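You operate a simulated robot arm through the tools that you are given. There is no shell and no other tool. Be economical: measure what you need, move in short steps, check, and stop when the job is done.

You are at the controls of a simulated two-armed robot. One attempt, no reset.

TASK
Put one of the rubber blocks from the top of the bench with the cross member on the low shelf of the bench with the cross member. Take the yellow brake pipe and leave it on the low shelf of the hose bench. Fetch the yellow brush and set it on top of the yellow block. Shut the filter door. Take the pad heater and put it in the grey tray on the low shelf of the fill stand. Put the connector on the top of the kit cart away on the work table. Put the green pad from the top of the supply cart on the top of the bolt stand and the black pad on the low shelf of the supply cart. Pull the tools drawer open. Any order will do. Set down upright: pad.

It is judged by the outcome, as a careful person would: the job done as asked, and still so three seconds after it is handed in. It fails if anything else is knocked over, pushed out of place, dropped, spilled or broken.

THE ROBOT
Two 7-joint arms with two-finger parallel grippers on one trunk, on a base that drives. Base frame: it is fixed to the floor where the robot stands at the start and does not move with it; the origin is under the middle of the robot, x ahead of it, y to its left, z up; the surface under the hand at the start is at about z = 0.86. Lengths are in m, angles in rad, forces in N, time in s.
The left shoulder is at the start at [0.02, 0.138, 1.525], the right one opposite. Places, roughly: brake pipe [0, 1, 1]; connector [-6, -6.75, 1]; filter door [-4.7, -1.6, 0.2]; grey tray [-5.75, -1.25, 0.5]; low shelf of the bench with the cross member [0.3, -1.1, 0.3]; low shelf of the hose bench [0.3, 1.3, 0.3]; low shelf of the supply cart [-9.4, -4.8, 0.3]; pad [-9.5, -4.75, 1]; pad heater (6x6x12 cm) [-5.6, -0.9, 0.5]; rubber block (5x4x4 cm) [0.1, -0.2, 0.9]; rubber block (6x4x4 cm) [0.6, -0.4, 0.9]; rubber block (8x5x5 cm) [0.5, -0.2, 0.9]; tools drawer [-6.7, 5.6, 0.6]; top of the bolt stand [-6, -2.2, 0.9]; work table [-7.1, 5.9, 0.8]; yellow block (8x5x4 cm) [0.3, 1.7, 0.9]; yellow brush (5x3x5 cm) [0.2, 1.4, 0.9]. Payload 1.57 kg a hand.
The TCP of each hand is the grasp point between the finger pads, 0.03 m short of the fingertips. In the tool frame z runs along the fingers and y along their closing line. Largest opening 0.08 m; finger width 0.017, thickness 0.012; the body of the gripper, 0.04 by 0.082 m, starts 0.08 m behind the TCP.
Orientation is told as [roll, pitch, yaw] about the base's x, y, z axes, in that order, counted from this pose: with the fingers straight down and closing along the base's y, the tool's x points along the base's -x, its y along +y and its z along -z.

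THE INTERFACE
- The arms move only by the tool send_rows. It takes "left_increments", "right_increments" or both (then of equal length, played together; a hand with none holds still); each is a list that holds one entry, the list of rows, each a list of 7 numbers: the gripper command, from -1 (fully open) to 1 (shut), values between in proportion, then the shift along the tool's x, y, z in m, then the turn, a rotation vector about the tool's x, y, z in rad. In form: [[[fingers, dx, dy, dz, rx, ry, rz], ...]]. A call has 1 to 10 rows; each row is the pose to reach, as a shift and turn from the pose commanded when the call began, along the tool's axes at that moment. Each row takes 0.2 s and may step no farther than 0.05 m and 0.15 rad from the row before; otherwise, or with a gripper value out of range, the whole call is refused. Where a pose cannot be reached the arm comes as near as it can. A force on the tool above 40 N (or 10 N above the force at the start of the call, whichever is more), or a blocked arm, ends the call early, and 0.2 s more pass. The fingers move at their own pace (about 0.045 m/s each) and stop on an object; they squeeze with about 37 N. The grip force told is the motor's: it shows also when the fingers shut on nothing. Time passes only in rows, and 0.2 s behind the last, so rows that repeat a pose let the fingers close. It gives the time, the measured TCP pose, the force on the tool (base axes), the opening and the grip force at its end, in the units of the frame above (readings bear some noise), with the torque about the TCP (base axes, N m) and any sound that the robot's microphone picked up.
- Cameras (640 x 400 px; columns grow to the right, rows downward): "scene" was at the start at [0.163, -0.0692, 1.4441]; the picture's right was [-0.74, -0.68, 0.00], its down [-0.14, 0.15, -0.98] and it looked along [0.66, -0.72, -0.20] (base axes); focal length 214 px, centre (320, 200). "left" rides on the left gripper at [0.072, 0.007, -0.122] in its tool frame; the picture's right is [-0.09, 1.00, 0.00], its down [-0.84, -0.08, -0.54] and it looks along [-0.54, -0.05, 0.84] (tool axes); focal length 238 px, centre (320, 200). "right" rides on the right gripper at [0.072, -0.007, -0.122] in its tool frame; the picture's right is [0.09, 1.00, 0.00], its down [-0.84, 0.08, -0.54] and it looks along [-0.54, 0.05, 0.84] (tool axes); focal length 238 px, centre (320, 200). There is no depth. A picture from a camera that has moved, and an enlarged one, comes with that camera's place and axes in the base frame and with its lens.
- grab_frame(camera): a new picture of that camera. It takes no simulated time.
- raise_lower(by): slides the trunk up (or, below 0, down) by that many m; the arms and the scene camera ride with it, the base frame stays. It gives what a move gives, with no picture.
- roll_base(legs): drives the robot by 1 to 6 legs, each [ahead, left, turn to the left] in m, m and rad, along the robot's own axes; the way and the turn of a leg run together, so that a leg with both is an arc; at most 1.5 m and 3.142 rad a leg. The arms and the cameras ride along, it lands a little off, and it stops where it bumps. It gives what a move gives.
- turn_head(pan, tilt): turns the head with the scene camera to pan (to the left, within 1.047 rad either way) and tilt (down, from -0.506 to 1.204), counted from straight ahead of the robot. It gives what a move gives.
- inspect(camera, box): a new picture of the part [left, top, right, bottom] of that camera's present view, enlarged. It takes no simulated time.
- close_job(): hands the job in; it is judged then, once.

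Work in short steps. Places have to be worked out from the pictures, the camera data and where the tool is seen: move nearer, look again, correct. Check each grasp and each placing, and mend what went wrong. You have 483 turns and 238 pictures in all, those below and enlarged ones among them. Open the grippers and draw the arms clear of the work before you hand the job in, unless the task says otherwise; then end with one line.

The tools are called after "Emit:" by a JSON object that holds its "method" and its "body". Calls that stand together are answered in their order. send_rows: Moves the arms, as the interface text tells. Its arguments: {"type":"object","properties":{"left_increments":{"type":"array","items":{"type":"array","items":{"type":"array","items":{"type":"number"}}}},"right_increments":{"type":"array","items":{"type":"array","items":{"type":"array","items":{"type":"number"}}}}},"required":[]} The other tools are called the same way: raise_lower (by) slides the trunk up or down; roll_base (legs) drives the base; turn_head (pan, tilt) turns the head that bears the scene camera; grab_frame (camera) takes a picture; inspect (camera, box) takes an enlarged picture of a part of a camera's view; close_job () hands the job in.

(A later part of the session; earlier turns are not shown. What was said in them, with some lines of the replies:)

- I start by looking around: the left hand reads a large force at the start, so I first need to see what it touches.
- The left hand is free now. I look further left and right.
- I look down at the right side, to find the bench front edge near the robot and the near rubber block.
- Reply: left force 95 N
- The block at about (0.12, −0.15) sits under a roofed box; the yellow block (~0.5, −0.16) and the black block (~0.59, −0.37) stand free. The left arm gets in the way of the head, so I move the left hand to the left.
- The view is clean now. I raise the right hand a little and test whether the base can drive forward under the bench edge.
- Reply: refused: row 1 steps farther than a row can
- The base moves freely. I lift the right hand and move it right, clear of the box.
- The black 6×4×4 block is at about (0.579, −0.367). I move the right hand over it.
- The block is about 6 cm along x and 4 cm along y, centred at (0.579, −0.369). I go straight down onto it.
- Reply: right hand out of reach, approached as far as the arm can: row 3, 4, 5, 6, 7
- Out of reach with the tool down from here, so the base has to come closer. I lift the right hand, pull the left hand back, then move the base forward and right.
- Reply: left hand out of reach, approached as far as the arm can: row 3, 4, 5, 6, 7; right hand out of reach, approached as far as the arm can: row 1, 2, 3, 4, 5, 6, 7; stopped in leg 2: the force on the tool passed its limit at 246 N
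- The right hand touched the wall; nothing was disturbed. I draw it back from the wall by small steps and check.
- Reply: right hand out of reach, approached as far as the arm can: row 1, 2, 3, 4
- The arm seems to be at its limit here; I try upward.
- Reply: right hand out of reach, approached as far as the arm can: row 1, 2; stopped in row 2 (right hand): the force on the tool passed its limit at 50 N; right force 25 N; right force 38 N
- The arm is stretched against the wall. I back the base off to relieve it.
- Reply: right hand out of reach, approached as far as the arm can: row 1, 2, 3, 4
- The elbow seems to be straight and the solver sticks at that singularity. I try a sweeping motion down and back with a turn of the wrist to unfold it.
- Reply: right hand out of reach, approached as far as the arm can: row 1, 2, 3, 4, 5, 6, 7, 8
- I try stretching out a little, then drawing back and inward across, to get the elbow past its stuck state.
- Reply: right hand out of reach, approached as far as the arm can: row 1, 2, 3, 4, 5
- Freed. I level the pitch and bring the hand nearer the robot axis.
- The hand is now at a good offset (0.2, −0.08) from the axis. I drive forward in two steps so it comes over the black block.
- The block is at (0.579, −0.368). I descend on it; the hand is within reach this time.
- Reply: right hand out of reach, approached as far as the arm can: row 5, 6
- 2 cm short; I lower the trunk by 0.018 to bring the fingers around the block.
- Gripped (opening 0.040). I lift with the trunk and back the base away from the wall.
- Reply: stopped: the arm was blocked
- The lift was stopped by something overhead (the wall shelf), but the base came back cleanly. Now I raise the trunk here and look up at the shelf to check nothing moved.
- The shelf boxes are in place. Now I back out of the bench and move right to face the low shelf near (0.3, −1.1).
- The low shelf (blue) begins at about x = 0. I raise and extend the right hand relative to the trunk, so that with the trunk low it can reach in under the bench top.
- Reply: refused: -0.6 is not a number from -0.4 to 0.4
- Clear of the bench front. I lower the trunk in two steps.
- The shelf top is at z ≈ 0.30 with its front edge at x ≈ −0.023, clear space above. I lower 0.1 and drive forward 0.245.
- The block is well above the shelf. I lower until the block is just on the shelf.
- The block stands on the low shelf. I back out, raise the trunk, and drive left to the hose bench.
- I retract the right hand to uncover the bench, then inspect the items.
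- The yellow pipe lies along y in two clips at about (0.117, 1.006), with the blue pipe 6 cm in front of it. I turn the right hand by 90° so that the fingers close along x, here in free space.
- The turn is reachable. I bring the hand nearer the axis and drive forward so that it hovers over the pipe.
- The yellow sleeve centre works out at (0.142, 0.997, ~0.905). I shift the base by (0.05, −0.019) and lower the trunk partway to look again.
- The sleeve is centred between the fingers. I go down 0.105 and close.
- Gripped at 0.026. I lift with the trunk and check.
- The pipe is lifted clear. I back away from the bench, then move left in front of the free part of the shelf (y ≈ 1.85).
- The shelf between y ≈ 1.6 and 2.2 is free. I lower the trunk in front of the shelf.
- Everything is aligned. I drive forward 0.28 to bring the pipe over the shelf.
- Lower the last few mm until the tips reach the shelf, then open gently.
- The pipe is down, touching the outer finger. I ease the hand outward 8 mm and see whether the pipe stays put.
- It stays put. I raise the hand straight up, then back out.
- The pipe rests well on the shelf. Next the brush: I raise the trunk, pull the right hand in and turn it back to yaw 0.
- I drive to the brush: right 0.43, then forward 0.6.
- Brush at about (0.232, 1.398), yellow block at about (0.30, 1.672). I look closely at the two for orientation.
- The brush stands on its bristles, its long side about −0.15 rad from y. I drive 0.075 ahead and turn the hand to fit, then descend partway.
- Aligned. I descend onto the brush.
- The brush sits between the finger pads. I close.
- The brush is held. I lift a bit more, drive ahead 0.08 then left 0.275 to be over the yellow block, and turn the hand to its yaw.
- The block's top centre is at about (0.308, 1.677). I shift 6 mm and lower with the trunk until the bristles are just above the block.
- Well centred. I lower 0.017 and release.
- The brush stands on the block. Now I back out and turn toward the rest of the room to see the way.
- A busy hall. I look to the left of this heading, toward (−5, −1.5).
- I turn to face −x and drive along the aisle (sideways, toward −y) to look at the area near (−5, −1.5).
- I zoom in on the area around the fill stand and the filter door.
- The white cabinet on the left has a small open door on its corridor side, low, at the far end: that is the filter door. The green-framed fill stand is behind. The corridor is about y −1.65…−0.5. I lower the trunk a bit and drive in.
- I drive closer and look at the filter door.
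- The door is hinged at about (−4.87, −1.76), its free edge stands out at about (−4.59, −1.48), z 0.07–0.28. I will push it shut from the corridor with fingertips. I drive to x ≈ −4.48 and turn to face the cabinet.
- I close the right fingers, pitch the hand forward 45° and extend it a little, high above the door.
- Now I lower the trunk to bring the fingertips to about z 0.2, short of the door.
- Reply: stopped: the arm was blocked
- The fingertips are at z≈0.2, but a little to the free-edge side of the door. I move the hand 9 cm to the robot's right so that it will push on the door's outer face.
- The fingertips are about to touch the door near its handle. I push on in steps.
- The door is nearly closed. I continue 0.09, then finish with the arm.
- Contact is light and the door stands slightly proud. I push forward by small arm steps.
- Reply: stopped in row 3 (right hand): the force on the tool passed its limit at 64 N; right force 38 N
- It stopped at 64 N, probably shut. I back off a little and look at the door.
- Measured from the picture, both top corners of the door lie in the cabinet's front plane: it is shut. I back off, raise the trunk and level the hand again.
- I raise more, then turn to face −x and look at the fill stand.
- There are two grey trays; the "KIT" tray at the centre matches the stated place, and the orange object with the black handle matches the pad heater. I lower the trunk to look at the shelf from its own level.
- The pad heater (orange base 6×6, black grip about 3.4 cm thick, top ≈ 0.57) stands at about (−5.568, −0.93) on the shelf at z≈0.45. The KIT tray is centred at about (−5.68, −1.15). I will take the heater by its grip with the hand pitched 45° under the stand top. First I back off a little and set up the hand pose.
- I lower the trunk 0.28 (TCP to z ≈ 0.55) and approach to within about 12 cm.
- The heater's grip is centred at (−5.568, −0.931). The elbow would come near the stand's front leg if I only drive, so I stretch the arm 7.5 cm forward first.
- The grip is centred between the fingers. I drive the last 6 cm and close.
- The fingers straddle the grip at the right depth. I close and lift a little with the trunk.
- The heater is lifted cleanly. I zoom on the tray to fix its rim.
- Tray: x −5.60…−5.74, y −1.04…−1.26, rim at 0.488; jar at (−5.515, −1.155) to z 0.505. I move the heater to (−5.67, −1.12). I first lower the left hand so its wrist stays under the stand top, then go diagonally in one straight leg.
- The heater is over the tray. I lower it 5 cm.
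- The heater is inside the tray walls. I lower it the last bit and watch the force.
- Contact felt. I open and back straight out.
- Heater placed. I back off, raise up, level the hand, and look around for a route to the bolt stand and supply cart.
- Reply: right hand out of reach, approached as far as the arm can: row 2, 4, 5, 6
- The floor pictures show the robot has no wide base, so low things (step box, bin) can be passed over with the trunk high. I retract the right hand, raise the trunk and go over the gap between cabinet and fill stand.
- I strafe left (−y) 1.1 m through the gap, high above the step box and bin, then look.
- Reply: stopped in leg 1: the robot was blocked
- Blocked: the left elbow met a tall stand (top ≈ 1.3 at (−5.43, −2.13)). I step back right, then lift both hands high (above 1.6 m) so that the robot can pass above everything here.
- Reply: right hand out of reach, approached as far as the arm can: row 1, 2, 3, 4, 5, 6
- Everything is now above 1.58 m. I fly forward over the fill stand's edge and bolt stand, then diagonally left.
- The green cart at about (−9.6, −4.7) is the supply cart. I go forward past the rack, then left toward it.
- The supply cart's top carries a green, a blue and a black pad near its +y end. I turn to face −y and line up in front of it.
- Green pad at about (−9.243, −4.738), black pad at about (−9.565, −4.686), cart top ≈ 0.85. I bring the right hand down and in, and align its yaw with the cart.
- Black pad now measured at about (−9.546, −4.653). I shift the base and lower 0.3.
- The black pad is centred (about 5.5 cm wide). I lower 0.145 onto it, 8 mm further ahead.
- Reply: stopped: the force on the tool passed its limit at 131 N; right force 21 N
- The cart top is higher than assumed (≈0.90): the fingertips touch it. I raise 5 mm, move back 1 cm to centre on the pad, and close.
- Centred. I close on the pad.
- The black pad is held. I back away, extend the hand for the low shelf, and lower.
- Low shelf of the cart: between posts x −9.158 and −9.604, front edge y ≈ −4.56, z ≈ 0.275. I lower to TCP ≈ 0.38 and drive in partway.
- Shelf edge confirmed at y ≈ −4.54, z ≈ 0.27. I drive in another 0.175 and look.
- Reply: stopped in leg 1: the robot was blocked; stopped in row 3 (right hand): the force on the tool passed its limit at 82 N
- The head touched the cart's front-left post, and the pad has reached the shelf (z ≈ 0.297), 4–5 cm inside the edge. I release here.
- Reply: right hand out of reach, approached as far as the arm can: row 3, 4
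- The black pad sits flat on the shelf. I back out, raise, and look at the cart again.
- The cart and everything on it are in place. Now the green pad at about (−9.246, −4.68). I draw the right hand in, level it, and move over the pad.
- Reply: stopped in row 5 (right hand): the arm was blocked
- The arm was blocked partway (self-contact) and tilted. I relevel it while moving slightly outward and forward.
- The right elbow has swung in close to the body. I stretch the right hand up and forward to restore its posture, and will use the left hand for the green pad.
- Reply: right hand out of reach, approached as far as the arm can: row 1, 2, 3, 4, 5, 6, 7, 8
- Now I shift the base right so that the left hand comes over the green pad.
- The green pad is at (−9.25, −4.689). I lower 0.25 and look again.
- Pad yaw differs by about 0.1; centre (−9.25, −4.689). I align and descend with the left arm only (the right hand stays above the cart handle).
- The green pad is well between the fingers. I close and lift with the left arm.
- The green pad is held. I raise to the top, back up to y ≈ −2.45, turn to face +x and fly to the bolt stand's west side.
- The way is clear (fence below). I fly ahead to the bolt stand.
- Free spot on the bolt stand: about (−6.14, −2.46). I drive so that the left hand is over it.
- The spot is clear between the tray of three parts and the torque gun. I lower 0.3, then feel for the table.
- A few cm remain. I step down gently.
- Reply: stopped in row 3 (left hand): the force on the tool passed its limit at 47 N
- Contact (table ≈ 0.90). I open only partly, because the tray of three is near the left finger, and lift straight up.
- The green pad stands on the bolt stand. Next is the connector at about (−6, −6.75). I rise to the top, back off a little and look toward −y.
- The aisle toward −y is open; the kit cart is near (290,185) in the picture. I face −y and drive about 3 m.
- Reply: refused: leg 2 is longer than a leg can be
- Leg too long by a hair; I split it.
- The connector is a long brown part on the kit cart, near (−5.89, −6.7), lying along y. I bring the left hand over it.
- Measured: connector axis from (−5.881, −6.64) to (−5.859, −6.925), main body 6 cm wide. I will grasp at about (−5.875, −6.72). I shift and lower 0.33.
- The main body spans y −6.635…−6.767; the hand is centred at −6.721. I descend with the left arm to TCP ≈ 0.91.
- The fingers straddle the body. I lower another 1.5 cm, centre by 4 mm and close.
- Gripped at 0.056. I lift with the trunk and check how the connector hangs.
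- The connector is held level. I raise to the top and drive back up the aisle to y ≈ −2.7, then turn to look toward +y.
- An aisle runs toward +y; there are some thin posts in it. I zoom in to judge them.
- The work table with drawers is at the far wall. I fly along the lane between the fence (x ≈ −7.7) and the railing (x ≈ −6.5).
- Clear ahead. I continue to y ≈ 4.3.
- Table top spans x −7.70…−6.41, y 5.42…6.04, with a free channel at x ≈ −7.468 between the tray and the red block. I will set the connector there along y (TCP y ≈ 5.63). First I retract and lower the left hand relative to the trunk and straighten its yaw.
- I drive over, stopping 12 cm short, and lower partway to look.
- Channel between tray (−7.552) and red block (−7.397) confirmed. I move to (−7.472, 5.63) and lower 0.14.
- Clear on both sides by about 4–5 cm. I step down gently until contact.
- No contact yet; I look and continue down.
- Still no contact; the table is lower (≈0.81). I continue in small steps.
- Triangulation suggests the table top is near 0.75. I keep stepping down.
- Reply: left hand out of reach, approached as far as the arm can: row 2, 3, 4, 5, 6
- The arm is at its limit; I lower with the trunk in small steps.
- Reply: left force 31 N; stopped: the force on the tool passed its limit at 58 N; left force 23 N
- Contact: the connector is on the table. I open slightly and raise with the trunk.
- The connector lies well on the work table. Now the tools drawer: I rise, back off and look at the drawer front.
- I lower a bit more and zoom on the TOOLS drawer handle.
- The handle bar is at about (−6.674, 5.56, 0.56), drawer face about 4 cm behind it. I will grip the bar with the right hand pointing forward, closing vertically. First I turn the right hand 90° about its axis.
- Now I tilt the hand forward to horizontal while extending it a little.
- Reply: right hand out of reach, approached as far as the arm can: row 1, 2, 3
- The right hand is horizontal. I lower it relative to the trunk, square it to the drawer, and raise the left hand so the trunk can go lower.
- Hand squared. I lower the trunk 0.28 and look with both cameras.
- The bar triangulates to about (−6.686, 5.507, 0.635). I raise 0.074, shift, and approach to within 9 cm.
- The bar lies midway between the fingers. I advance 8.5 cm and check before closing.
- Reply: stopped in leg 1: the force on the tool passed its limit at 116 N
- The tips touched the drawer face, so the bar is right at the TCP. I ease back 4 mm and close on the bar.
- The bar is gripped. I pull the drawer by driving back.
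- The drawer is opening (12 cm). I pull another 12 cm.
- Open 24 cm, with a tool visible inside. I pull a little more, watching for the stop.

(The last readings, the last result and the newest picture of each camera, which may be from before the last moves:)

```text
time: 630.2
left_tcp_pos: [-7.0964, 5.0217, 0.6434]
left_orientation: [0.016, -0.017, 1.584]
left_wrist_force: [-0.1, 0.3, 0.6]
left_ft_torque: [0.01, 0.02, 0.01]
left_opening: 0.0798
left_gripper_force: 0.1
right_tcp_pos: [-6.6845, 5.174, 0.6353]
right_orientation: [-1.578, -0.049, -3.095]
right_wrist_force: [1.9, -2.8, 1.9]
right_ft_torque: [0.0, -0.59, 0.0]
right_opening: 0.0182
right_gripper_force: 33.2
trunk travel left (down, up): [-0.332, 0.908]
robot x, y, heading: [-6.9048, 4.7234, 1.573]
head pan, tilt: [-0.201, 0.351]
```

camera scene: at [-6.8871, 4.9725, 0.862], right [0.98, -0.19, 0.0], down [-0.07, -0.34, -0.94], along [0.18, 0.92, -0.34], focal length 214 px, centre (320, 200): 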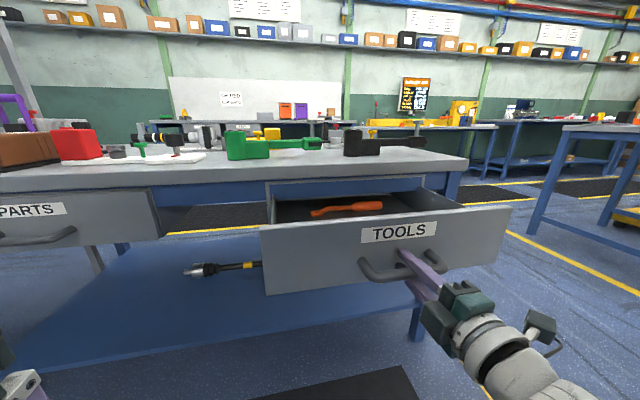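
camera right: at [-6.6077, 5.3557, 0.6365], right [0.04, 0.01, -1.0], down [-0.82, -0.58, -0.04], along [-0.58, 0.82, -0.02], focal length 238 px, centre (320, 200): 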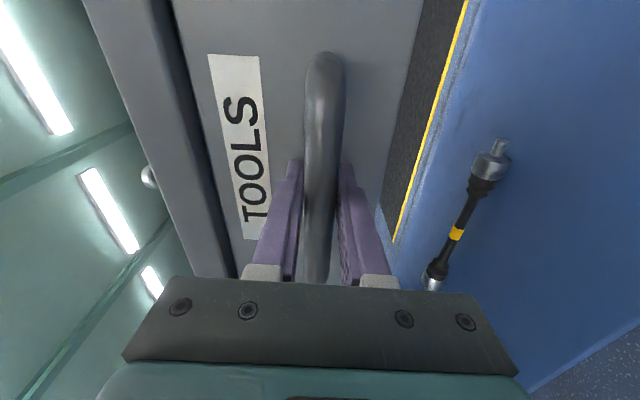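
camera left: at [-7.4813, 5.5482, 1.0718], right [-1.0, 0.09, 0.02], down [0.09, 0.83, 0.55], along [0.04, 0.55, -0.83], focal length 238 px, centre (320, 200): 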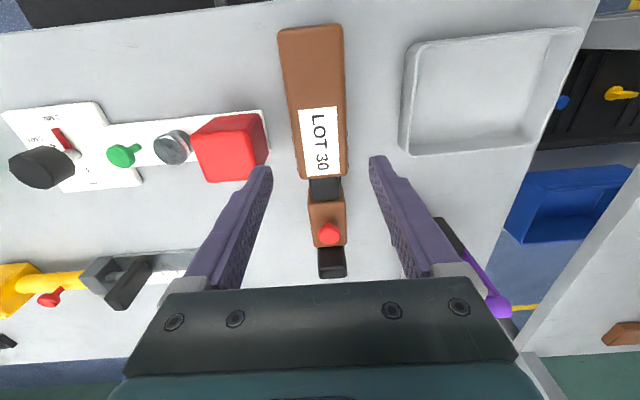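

About 30 cm open, which is ample. I open the fingers and back straight away.

Emit:
{"method": "send_rows", "body": {"right_increments": [[[0, 0, 0, 0, 0, 0, 0], [-1, 0, 0, 0, 0, 0, 0], [-1, 0, 0, 0, 0, 0, 0], [-1, 0, 0, 0, 0, 0, 0], [-1, 0, 0, 0, 0, 0, 0]]]}}

Emit:
{"method": "roll_base", "body": {"legs": [[-0.35, 0, 0]]}}

Emit:
{"method": "raise_lower", "body": {"by": 0.4}}

Emit:
{"method": "turn_head", "body": {"pan": 0.0, "tilt": 0.6}}

Emit:
{"method": "grab_frame", "body": {"camera": "scene"}}

```text
time: 631.4
left_tcp_pos: [-7.0962, 5.0211, 0.6436]
left_orientation: [0.015, -0.016, 1.584]
left_wrist_force: [0.2, 0.0, -0.1]
left_ft_torque: [-0.02, 0.02, 0.0]
left_opening: 0.0797
left_gripper_force: 0.1
right_tcp_pos: [-6.6849, 5.1737, 0.6353]
right_orientation: [-1.579, -0.051, -3.096]
right_wrist_force: [-0.9, -0.4, 0.9]
right_ft_torque: [-0.02, -0.01, 0.02]
right_opening: 0.08
right_gripper_force: 0.1
trunk travel left (down, up): [-0.332, 0.908]
robot x, y, heading: [-6.9077, 4.7197, 1.577]
head pan, tilt: [-0.201, 0.351]
```

```text
time: 633.6
left_tcp_pos: [-7.0927, 4.6788, 0.6442]
left_orientation: [0.017, -0.018, 1.573]
left_wrist_force: [-0.2, 0.8, 0.1]
left_ft_torque: [0.0, -0.04, 0.03]
left_opening: 0.0804
left_gripper_force: 0.0
right_tcp_pos: [-6.68, 4.8272, 0.6345]
right_orientation: [-1.579, -0.051, -3.105]
right_wrist_force: [-0.6, -0.3, 0.2]
right_ft_torque: [-0.01, 0.0, 0.02]
right_opening: 0.08
right_gripper_force: 0.0
trunk travel left (down, up): [-0.332, 0.908]
robot x, y, heading: [-6.9035, 4.3775, 1.566]
head pan, tilt: [-0.201, 0.351]
```

```text
time: 637.4
left_tcp_pos: [-7.0929, 4.6788, 1.0432]
left_orientation: [0.016, -0.018, 1.573]
left_wrist_force: [0.8, 0.3, 0.0]
left_ft_torque: [0.01, -0.02, -0.01]
left_opening: 0.0801
left_gripper_force: 0.0
right_tcp_pos: [-6.68, 4.8268, 1.0343]
right_orientation: [-1.578, -0.052, -3.104]
right_wrist_force: [0.4, -0.7, -0.5]
right_ft_torque: [-0.03, 0.02, -0.02]
right_opening: 0.0803
right_gripper_force: 0.1
trunk travel left (down, up): [-0.732, 0.508]
robot x, y, heading: [-6.9073, 4.3773, 1.568]
head pan, tilt: [-0.201, 0.351]
```

```text
time: 638.2
left_tcp_pos: [-7.0937, 4.6786, 1.0455]
left_orientation: [0.016, -0.017, 1.571]
left_wrist_force: [-0.6, 0.1, -0.2]
left_ft_torque: [-0.03, 0.04, 0.01]
left_opening: 0.08
left_gripper_force: 0.2
right_tcp_pos: [-6.6796, 4.8257, 1.0352]
right_orientation: [-1.577, -0.05, -3.105]
right_wrist_force: [0.5, -0.6, 0.1]
right_ft_torque: [0.04, 0.03, -0.03]
right_opening: 0.0799
right_gripper_force: 0.1
trunk travel left (down, up): [-0.732, 0.508]
robot x, y, heading: [-6.9042, 4.3763, 1.563]
head pan, tilt: [0.0, 0.6]
```

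```text
82 pictures are left
camera scene: at [-6.9039, 4.5645, 1.2392], right [1.0, -0.01, 0.0], down [0.0, -0.56, -0.83], along [0.0, 0.83, -0.56], focal length 214 px, centre (320, 200)
```

scene: 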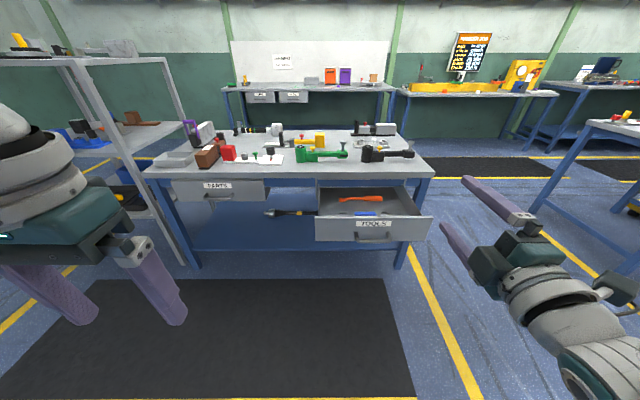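

All eight parts seem done. To be sure about the filter door, I go back and look at it again. First I lift the hands and trunk to the high transit pose.

Emit:
{"method": "raise_lower", "body": {"by": 0.4}}

Emit:
{"method": "send_rows", "body": {"left_increments": [[[-1, -0.01, 0, -0.04, 0, 0, 0], [-1, -0.02, 0, -0.08, 0, 0, 0], [-1, -0.03, 0, -0.11, 0, 0, 0], [-1, -0.04, 0, -0.13, 0, 0, 0], [-1, -0.04, 0, -0.13, 0, 0, 0]]], "right_increments": [[[-1, 0, -0.04, 0.01, 0, 0, 0], [-1, 0, -0.08, 0.02, 0, 0, 0], [-1, 0, -0.11, 0.02, 0, 0, 0], [-1, 0, -0.13, 0.02, 0, 0, 0], [-1, 0, -0.13, 0.02, 0, 0, 0]]]}}

Emit:
{"method": "raise_lower", "body": {"by": 0.1}}

```text
time: 642.0
left_tcp_pos: [-7.0931, 4.6791, 1.4443]
left_orientation: [0.016, -0.017, 1.572]
left_wrist_force: [0.1, -0.2, 0.4]
left_ft_torque: [0.01, 0.0, 0.0]
left_opening: 0.0801
left_gripper_force: 0.1
right_tcp_pos: [-6.6803, 4.8268, 1.4346]
right_orientation: [-1.578, -0.05, -3.103]
right_wrist_force: [-0.4, 0.1, 0.1]
right_ft_torque: [-0.01, -0.04, -0.01]
right_opening: 0.08
right_gripper_force: 0.1
trunk travel left (down, up): [-1.132, 0.108]
robot x, y, heading: [-6.9057, 4.3773, 1.569]
head pan, tilt: [0.0, 0.6]
```

```text
time: 643.2
left_tcp_pos: [-7.0909, 4.7171, 1.5752]
left_orientation: [0.014, -0.018, 1.574]
left_wrist_force: [-0.1, -0.6, -0.1]
left_ft_torque: [-0.02, -0.03, 0.02]
left_opening: 0.08
left_gripper_force: 0.0
right_tcp_pos: [-6.674, 4.8453, 1.5631]
right_orientation: [-1.578, -0.051, -3.106]
right_wrist_force: [-0.6, -0.5, -0.1]
right_ft_torque: [0.0, -0.01, 0.01]
right_opening: 0.08
right_gripper_force: 0.1
trunk travel left (down, up): [-1.132, 0.108]
robot x, y, heading: [-6.907, 4.3803, 1.565]
head pan, tilt: [0.0, 0.6]
```

```text
time: 644.6
left_tcp_pos: [-7.0903, 4.7168, 1.6752]
left_orientation: [0.015, -0.018, 1.572]
left_wrist_force: [-0.3, 0.3, 0.2]
left_ft_torque: [0.02, -0.01, -0.01]
left_opening: 0.08
left_gripper_force: 0.0
right_tcp_pos: [-6.6745, 4.8479, 1.6621]
right_orientation: [-1.578, -0.051, -3.105]
right_wrist_force: [-0.4, 0.5, 0.1]
right_ft_torque: [0.01, -0.03, -0.03]
right_opening: 0.08
right_gripper_force: 0.1
trunk travel left (down, up): [-1.232, 0.008]
robot x, y, heading: [-6.9037, 4.3738, 1.568]
head pan, tilt: [0.0, 0.6]
```

Emit:
{"method": "roll_base", "body": {"legs": [[-1.45, 0.12, 0], [-1.45, 0, 0], [-1.45, 0, 0], [-0.9, -0.1, 0]]}}

Emit:
{"method": "roll_base", "body": {"legs": [[0, 0, -1.57]]}}

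Emit:
{"method": "turn_head", "body": {"pan": -0.2, "tilt": 0.4}}

Emit:
{"method": "grab_frame", "body": {"camera": "scene"}}

```text
time: 669.9
left_tcp_pos: [-7.0913, -0.5582, 1.675]
left_orientation: [0.017, -0.019, 1.58]
left_wrist_force: [-0.3, -0.6, 0.4]
left_ft_torque: [0.01, -0.03, 0.01]
left_opening: 0.0802
left_gripper_force: 0.1
right_tcp_pos: [-6.6746, -0.4248, 1.6621]
right_orientation: [-1.578, -0.05, -3.097]
right_wrist_force: [-1.5, 0.1, 0.2]
right_ft_torque: [0.03, 0.01, 0.01]
right_opening: 0.0803
right_gripper_force: 0.0
trunk travel left (down, up): [-1.232, 0.008]
robot x, y, heading: [-6.9002, -0.8951, 1.574]
head pan, tilt: [0.0, 0.6]
```

```text
time: 674.2
left_tcp_pos: [-6.556, -0.7234, 1.6735]
left_orientation: [0.015, -0.016, -0.032]
left_wrist_force: [-1.4, 0.7, -0.1]
left_ft_torque: [0.03, 0.01, -0.01]
left_opening: 0.08
left_gripper_force: 0.1
right_tcp_pos: [-6.4414, -1.1442, 1.6626]
right_orientation: [-1.578, -0.051, 1.574]
right_wrist_force: [0.4, -0.7, -0.5]
right_ft_torque: [0.02, -0.03, -0.02]
right_opening: 0.0802
right_gripper_force: 0.1
trunk travel left (down, up): [-1.232, 0.008]
robot x, y, heading: [-6.9018, -0.8965, -0.043]
head pan, tilt: [0.0, 0.6]
```

```text
time: 674.9
left_tcp_pos: [-6.5566, -0.7231, 1.6735]
left_orientation: [0.016, -0.019, -0.033]
left_wrist_force: [0.9, 0.5, 0.3]
left_ft_torque: [-0.01, -0.02, -0.01]
left_opening: 0.0801
left_gripper_force: 0.2
right_tcp_pos: [-6.4422, -1.1439, 1.6629]
right_orientation: [-1.579, -0.051, 1.574]
right_wrist_force: [0.1, 0.7, -0.1]
right_ft_torque: [0.0, 0.03, -0.01]
right_opening: 0.0799
right_gripper_force: 0.1
trunk travel left (down, up): [-1.232, 0.008]
robot x, y, heading: [-6.9017, -0.8968, -0.04]
head pan, tilt: [-0.201, 0.4]
```

```text
81 pictures are left
camera scene: at [-6.7128, -0.9241, 1.7573], right [-0.24, -0.97, 0.0], down [-0.38, 0.09, -0.92], along [0.89, -0.22, -0.39], focal length 214 px, centre (320, 200)
```

scene: 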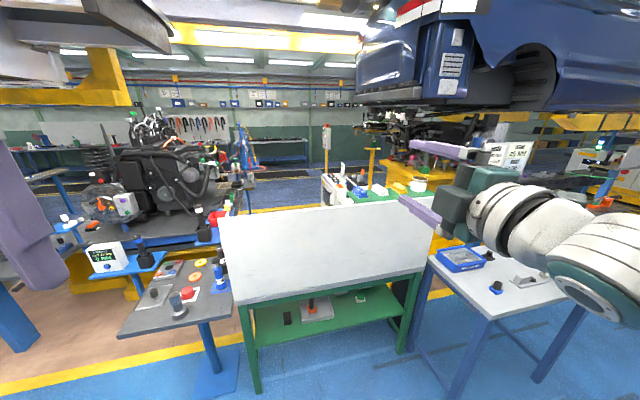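

I fly forward over the fill stand and look down at the filter door.

Emit:
{"method": "roll_base", "body": {"legs": [[1.3, -0.2, 0]]}}

Emit:
{"method": "turn_head", "body": {"pan": -0.75, "tilt": 0.95}}

Emit:
{"method": "grab_frame", "body": {"camera": "scene"}}

```text
time: 681.5
left_tcp_pos: [-5.2744, -0.9872, 1.6741]
left_orientation: [0.016, -0.018, -0.04]
left_wrist_force: [0.0, 0.0, 0.3]
left_ft_torque: [-0.01, 0.0, -0.03]
left_opening: 0.0801
left_gripper_force: 0.0
right_tcp_pos: [-5.1635, -1.4093, 1.6633]
right_orientation: [-1.578, -0.051, 1.565]
right_wrist_force: [0.9, 0.6, 0.4]
right_ft_torque: [0.02, 0.02, 0.01]
right_opening: 0.0798
right_gripper_force: 0.0
trunk travel left (down, up): [-1.232, 0.008]
robot x, y, heading: [-5.6194, -1.1583, -0.044]
head pan, tilt: [-0.201, 0.4]
```

```text
time: 682.5
left_tcp_pos: [-5.2737, -0.9873, 1.6753]
left_orientation: [0.016, -0.018, -0.041]
left_wrist_force: [0.5, 0.2, -1.0]
left_ft_torque: [-0.02, 0.03, 0.03]
left_opening: 0.08
left_gripper_force: 0.1
right_tcp_pos: [-5.1634, -1.4091, 1.6625]
right_orientation: [-1.579, -0.051, 1.566]
right_wrist_force: [0.1, -0.6, -0.1]
right_ft_torque: [0.02, -0.01, -0.02]
right_opening: 0.0799
right_gripper_force: 0.1
trunk travel left (down, up): [-1.232, 0.008]
robot x, y, heading: [-5.6241, -1.158, -0.044]
head pan, tilt: [-0.75, 0.949]
```

```text
80 pictures are left
camera scene: at [-5.4717, -1.2148, 1.7108], right [-0.72, -0.7, 0.0], down [-0.57, 0.58, -0.58], along [0.41, -0.42, -0.81], focal length 214 px, centre (320, 200)
```

scene: 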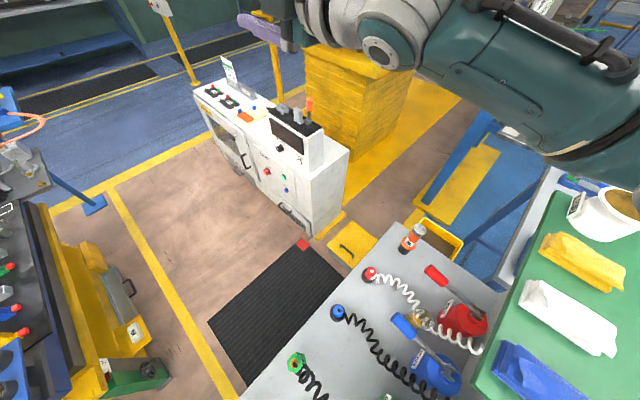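

Emit:
{"method": "inspect", "body": {"camera": "scene", "box": [230, 150, 350, 250]}}

```text
4.00 times, centred on (290, 200) of scene
camera zoom: at [-5.4717, -1.2148, 1.7108], right [-0.72, -0.7, 0.0], down [-0.57, 0.58, -0.58], along [0.41, -0.42, -0.81], focal length 858 px, centre (440, 200)
```

zoom: 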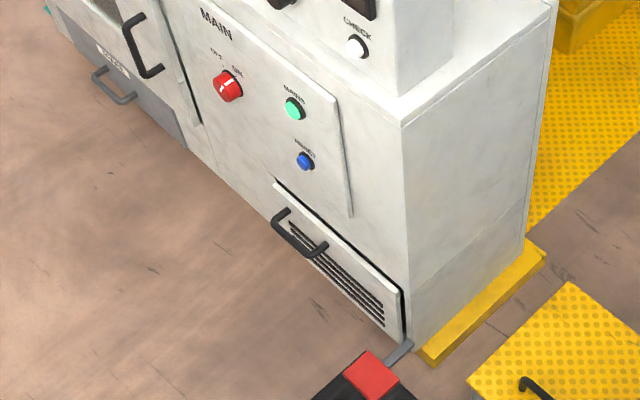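

Emit:
{"method": "inspect", "body": {"camera": "scene", "box": [285, 185, 345, 242]}}

```text
7.02 times, centred on (315, 214) of scene
camera zoom: at [-5.4717, -1.2148, 1.7108], right [-0.72, -0.7, 0.0], down [-0.57, 0.58, -0.58], along [0.41, -0.42, -0.81], focal length 1505 px, centre (355, 105)
```

zoom: 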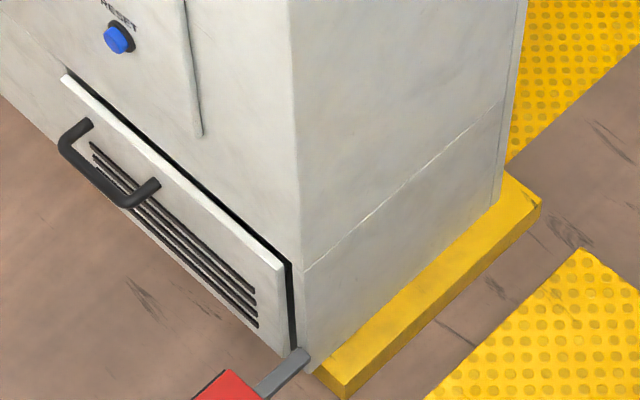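

Seen from above and behind, the filter door lies flat and parallel against its opening: it is shut. I back off to open floor so that the arms are clear of everything, then hand in.

Emit:
{"method": "roll_base", "body": {"legs": [[-1.25, 0.1, 0]]}}

Emit:
{"method": "turn_head", "body": {"pan": -0.4, "tilt": 0.45}}

Emit:
{"method": "grab_frame", "body": {"camera": "scene"}}

```text
time: 689.0
left_tcp_pos: [-6.5532, -0.8103, 1.6742]
left_orientation: [0.016, -0.017, -0.093]
left_wrist_force: [-1.1, 0.8, 0.9]
left_ft_torque: [0.01, -0.02, 0.01]
left_opening: 0.0798
left_gripper_force: 0.0
right_tcp_pos: [-6.4653, -1.236, 1.6623]
right_orientation: [-1.578, -0.05, 1.514]
right_wrist_force: [1.0, -0.6, 0.3]
right_ft_torque: [0.01, -0.02, 0.0]
right_opening: 0.0802
right_gripper_force: 0.0
trunk travel left (down, up): [-1.232, 0.008]
robot x, y, heading: [-6.9084, -0.9617, -0.098]
head pan, tilt: [-0.75, 0.949]
```

```text
time: 689.9
left_tcp_pos: [-6.5534, -0.8095, 1.6746]
left_orientation: [0.015, -0.018, -0.093]
left_wrist_force: [-0.7, -0.1, 0.3]
left_ft_torque: [0.01, 0.0, -0.03]
left_opening: 0.0801
left_gripper_force: 0.0
right_tcp_pos: [-6.4655, -1.2362, 1.6633]
right_orientation: [-1.577, -0.05, 1.514]
right_wrist_force: [0.1, -0.3, -0.4]
right_ft_torque: [-0.02, 0.01, -0.05]
right_opening: 0.0799
right_gripper_force: 0.1
trunk travel left (down, up): [-1.232, 0.008]
robot x, y, heading: [-6.9129, -0.9646, -0.1]
head pan, tilt: [-0.4, 0.45]
```

```text
77 pictures are left
camera scene: at [-6.7304, -1.0167, 1.7526], right [-0.48, -0.88, 0.0], down [-0.38, 0.21, -0.9], along [0.79, -0.43, -0.44], focal length 214 px, centre (320, 200)
```

scene: 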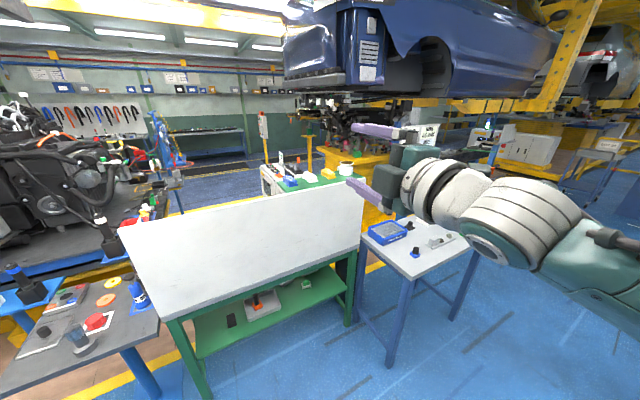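

The heater stands in its tray, both grippers are empty and open, and the arms are clear. I hand the job in.

Emit:
{"method": "close_job", "body": {}}

```text
The job is handed in.
```

All eight parts of the job are done and handed in. I went back and re-checked the filter door, which is shut, and saw the heater still in its tray. The other placements were each checked when I made them.
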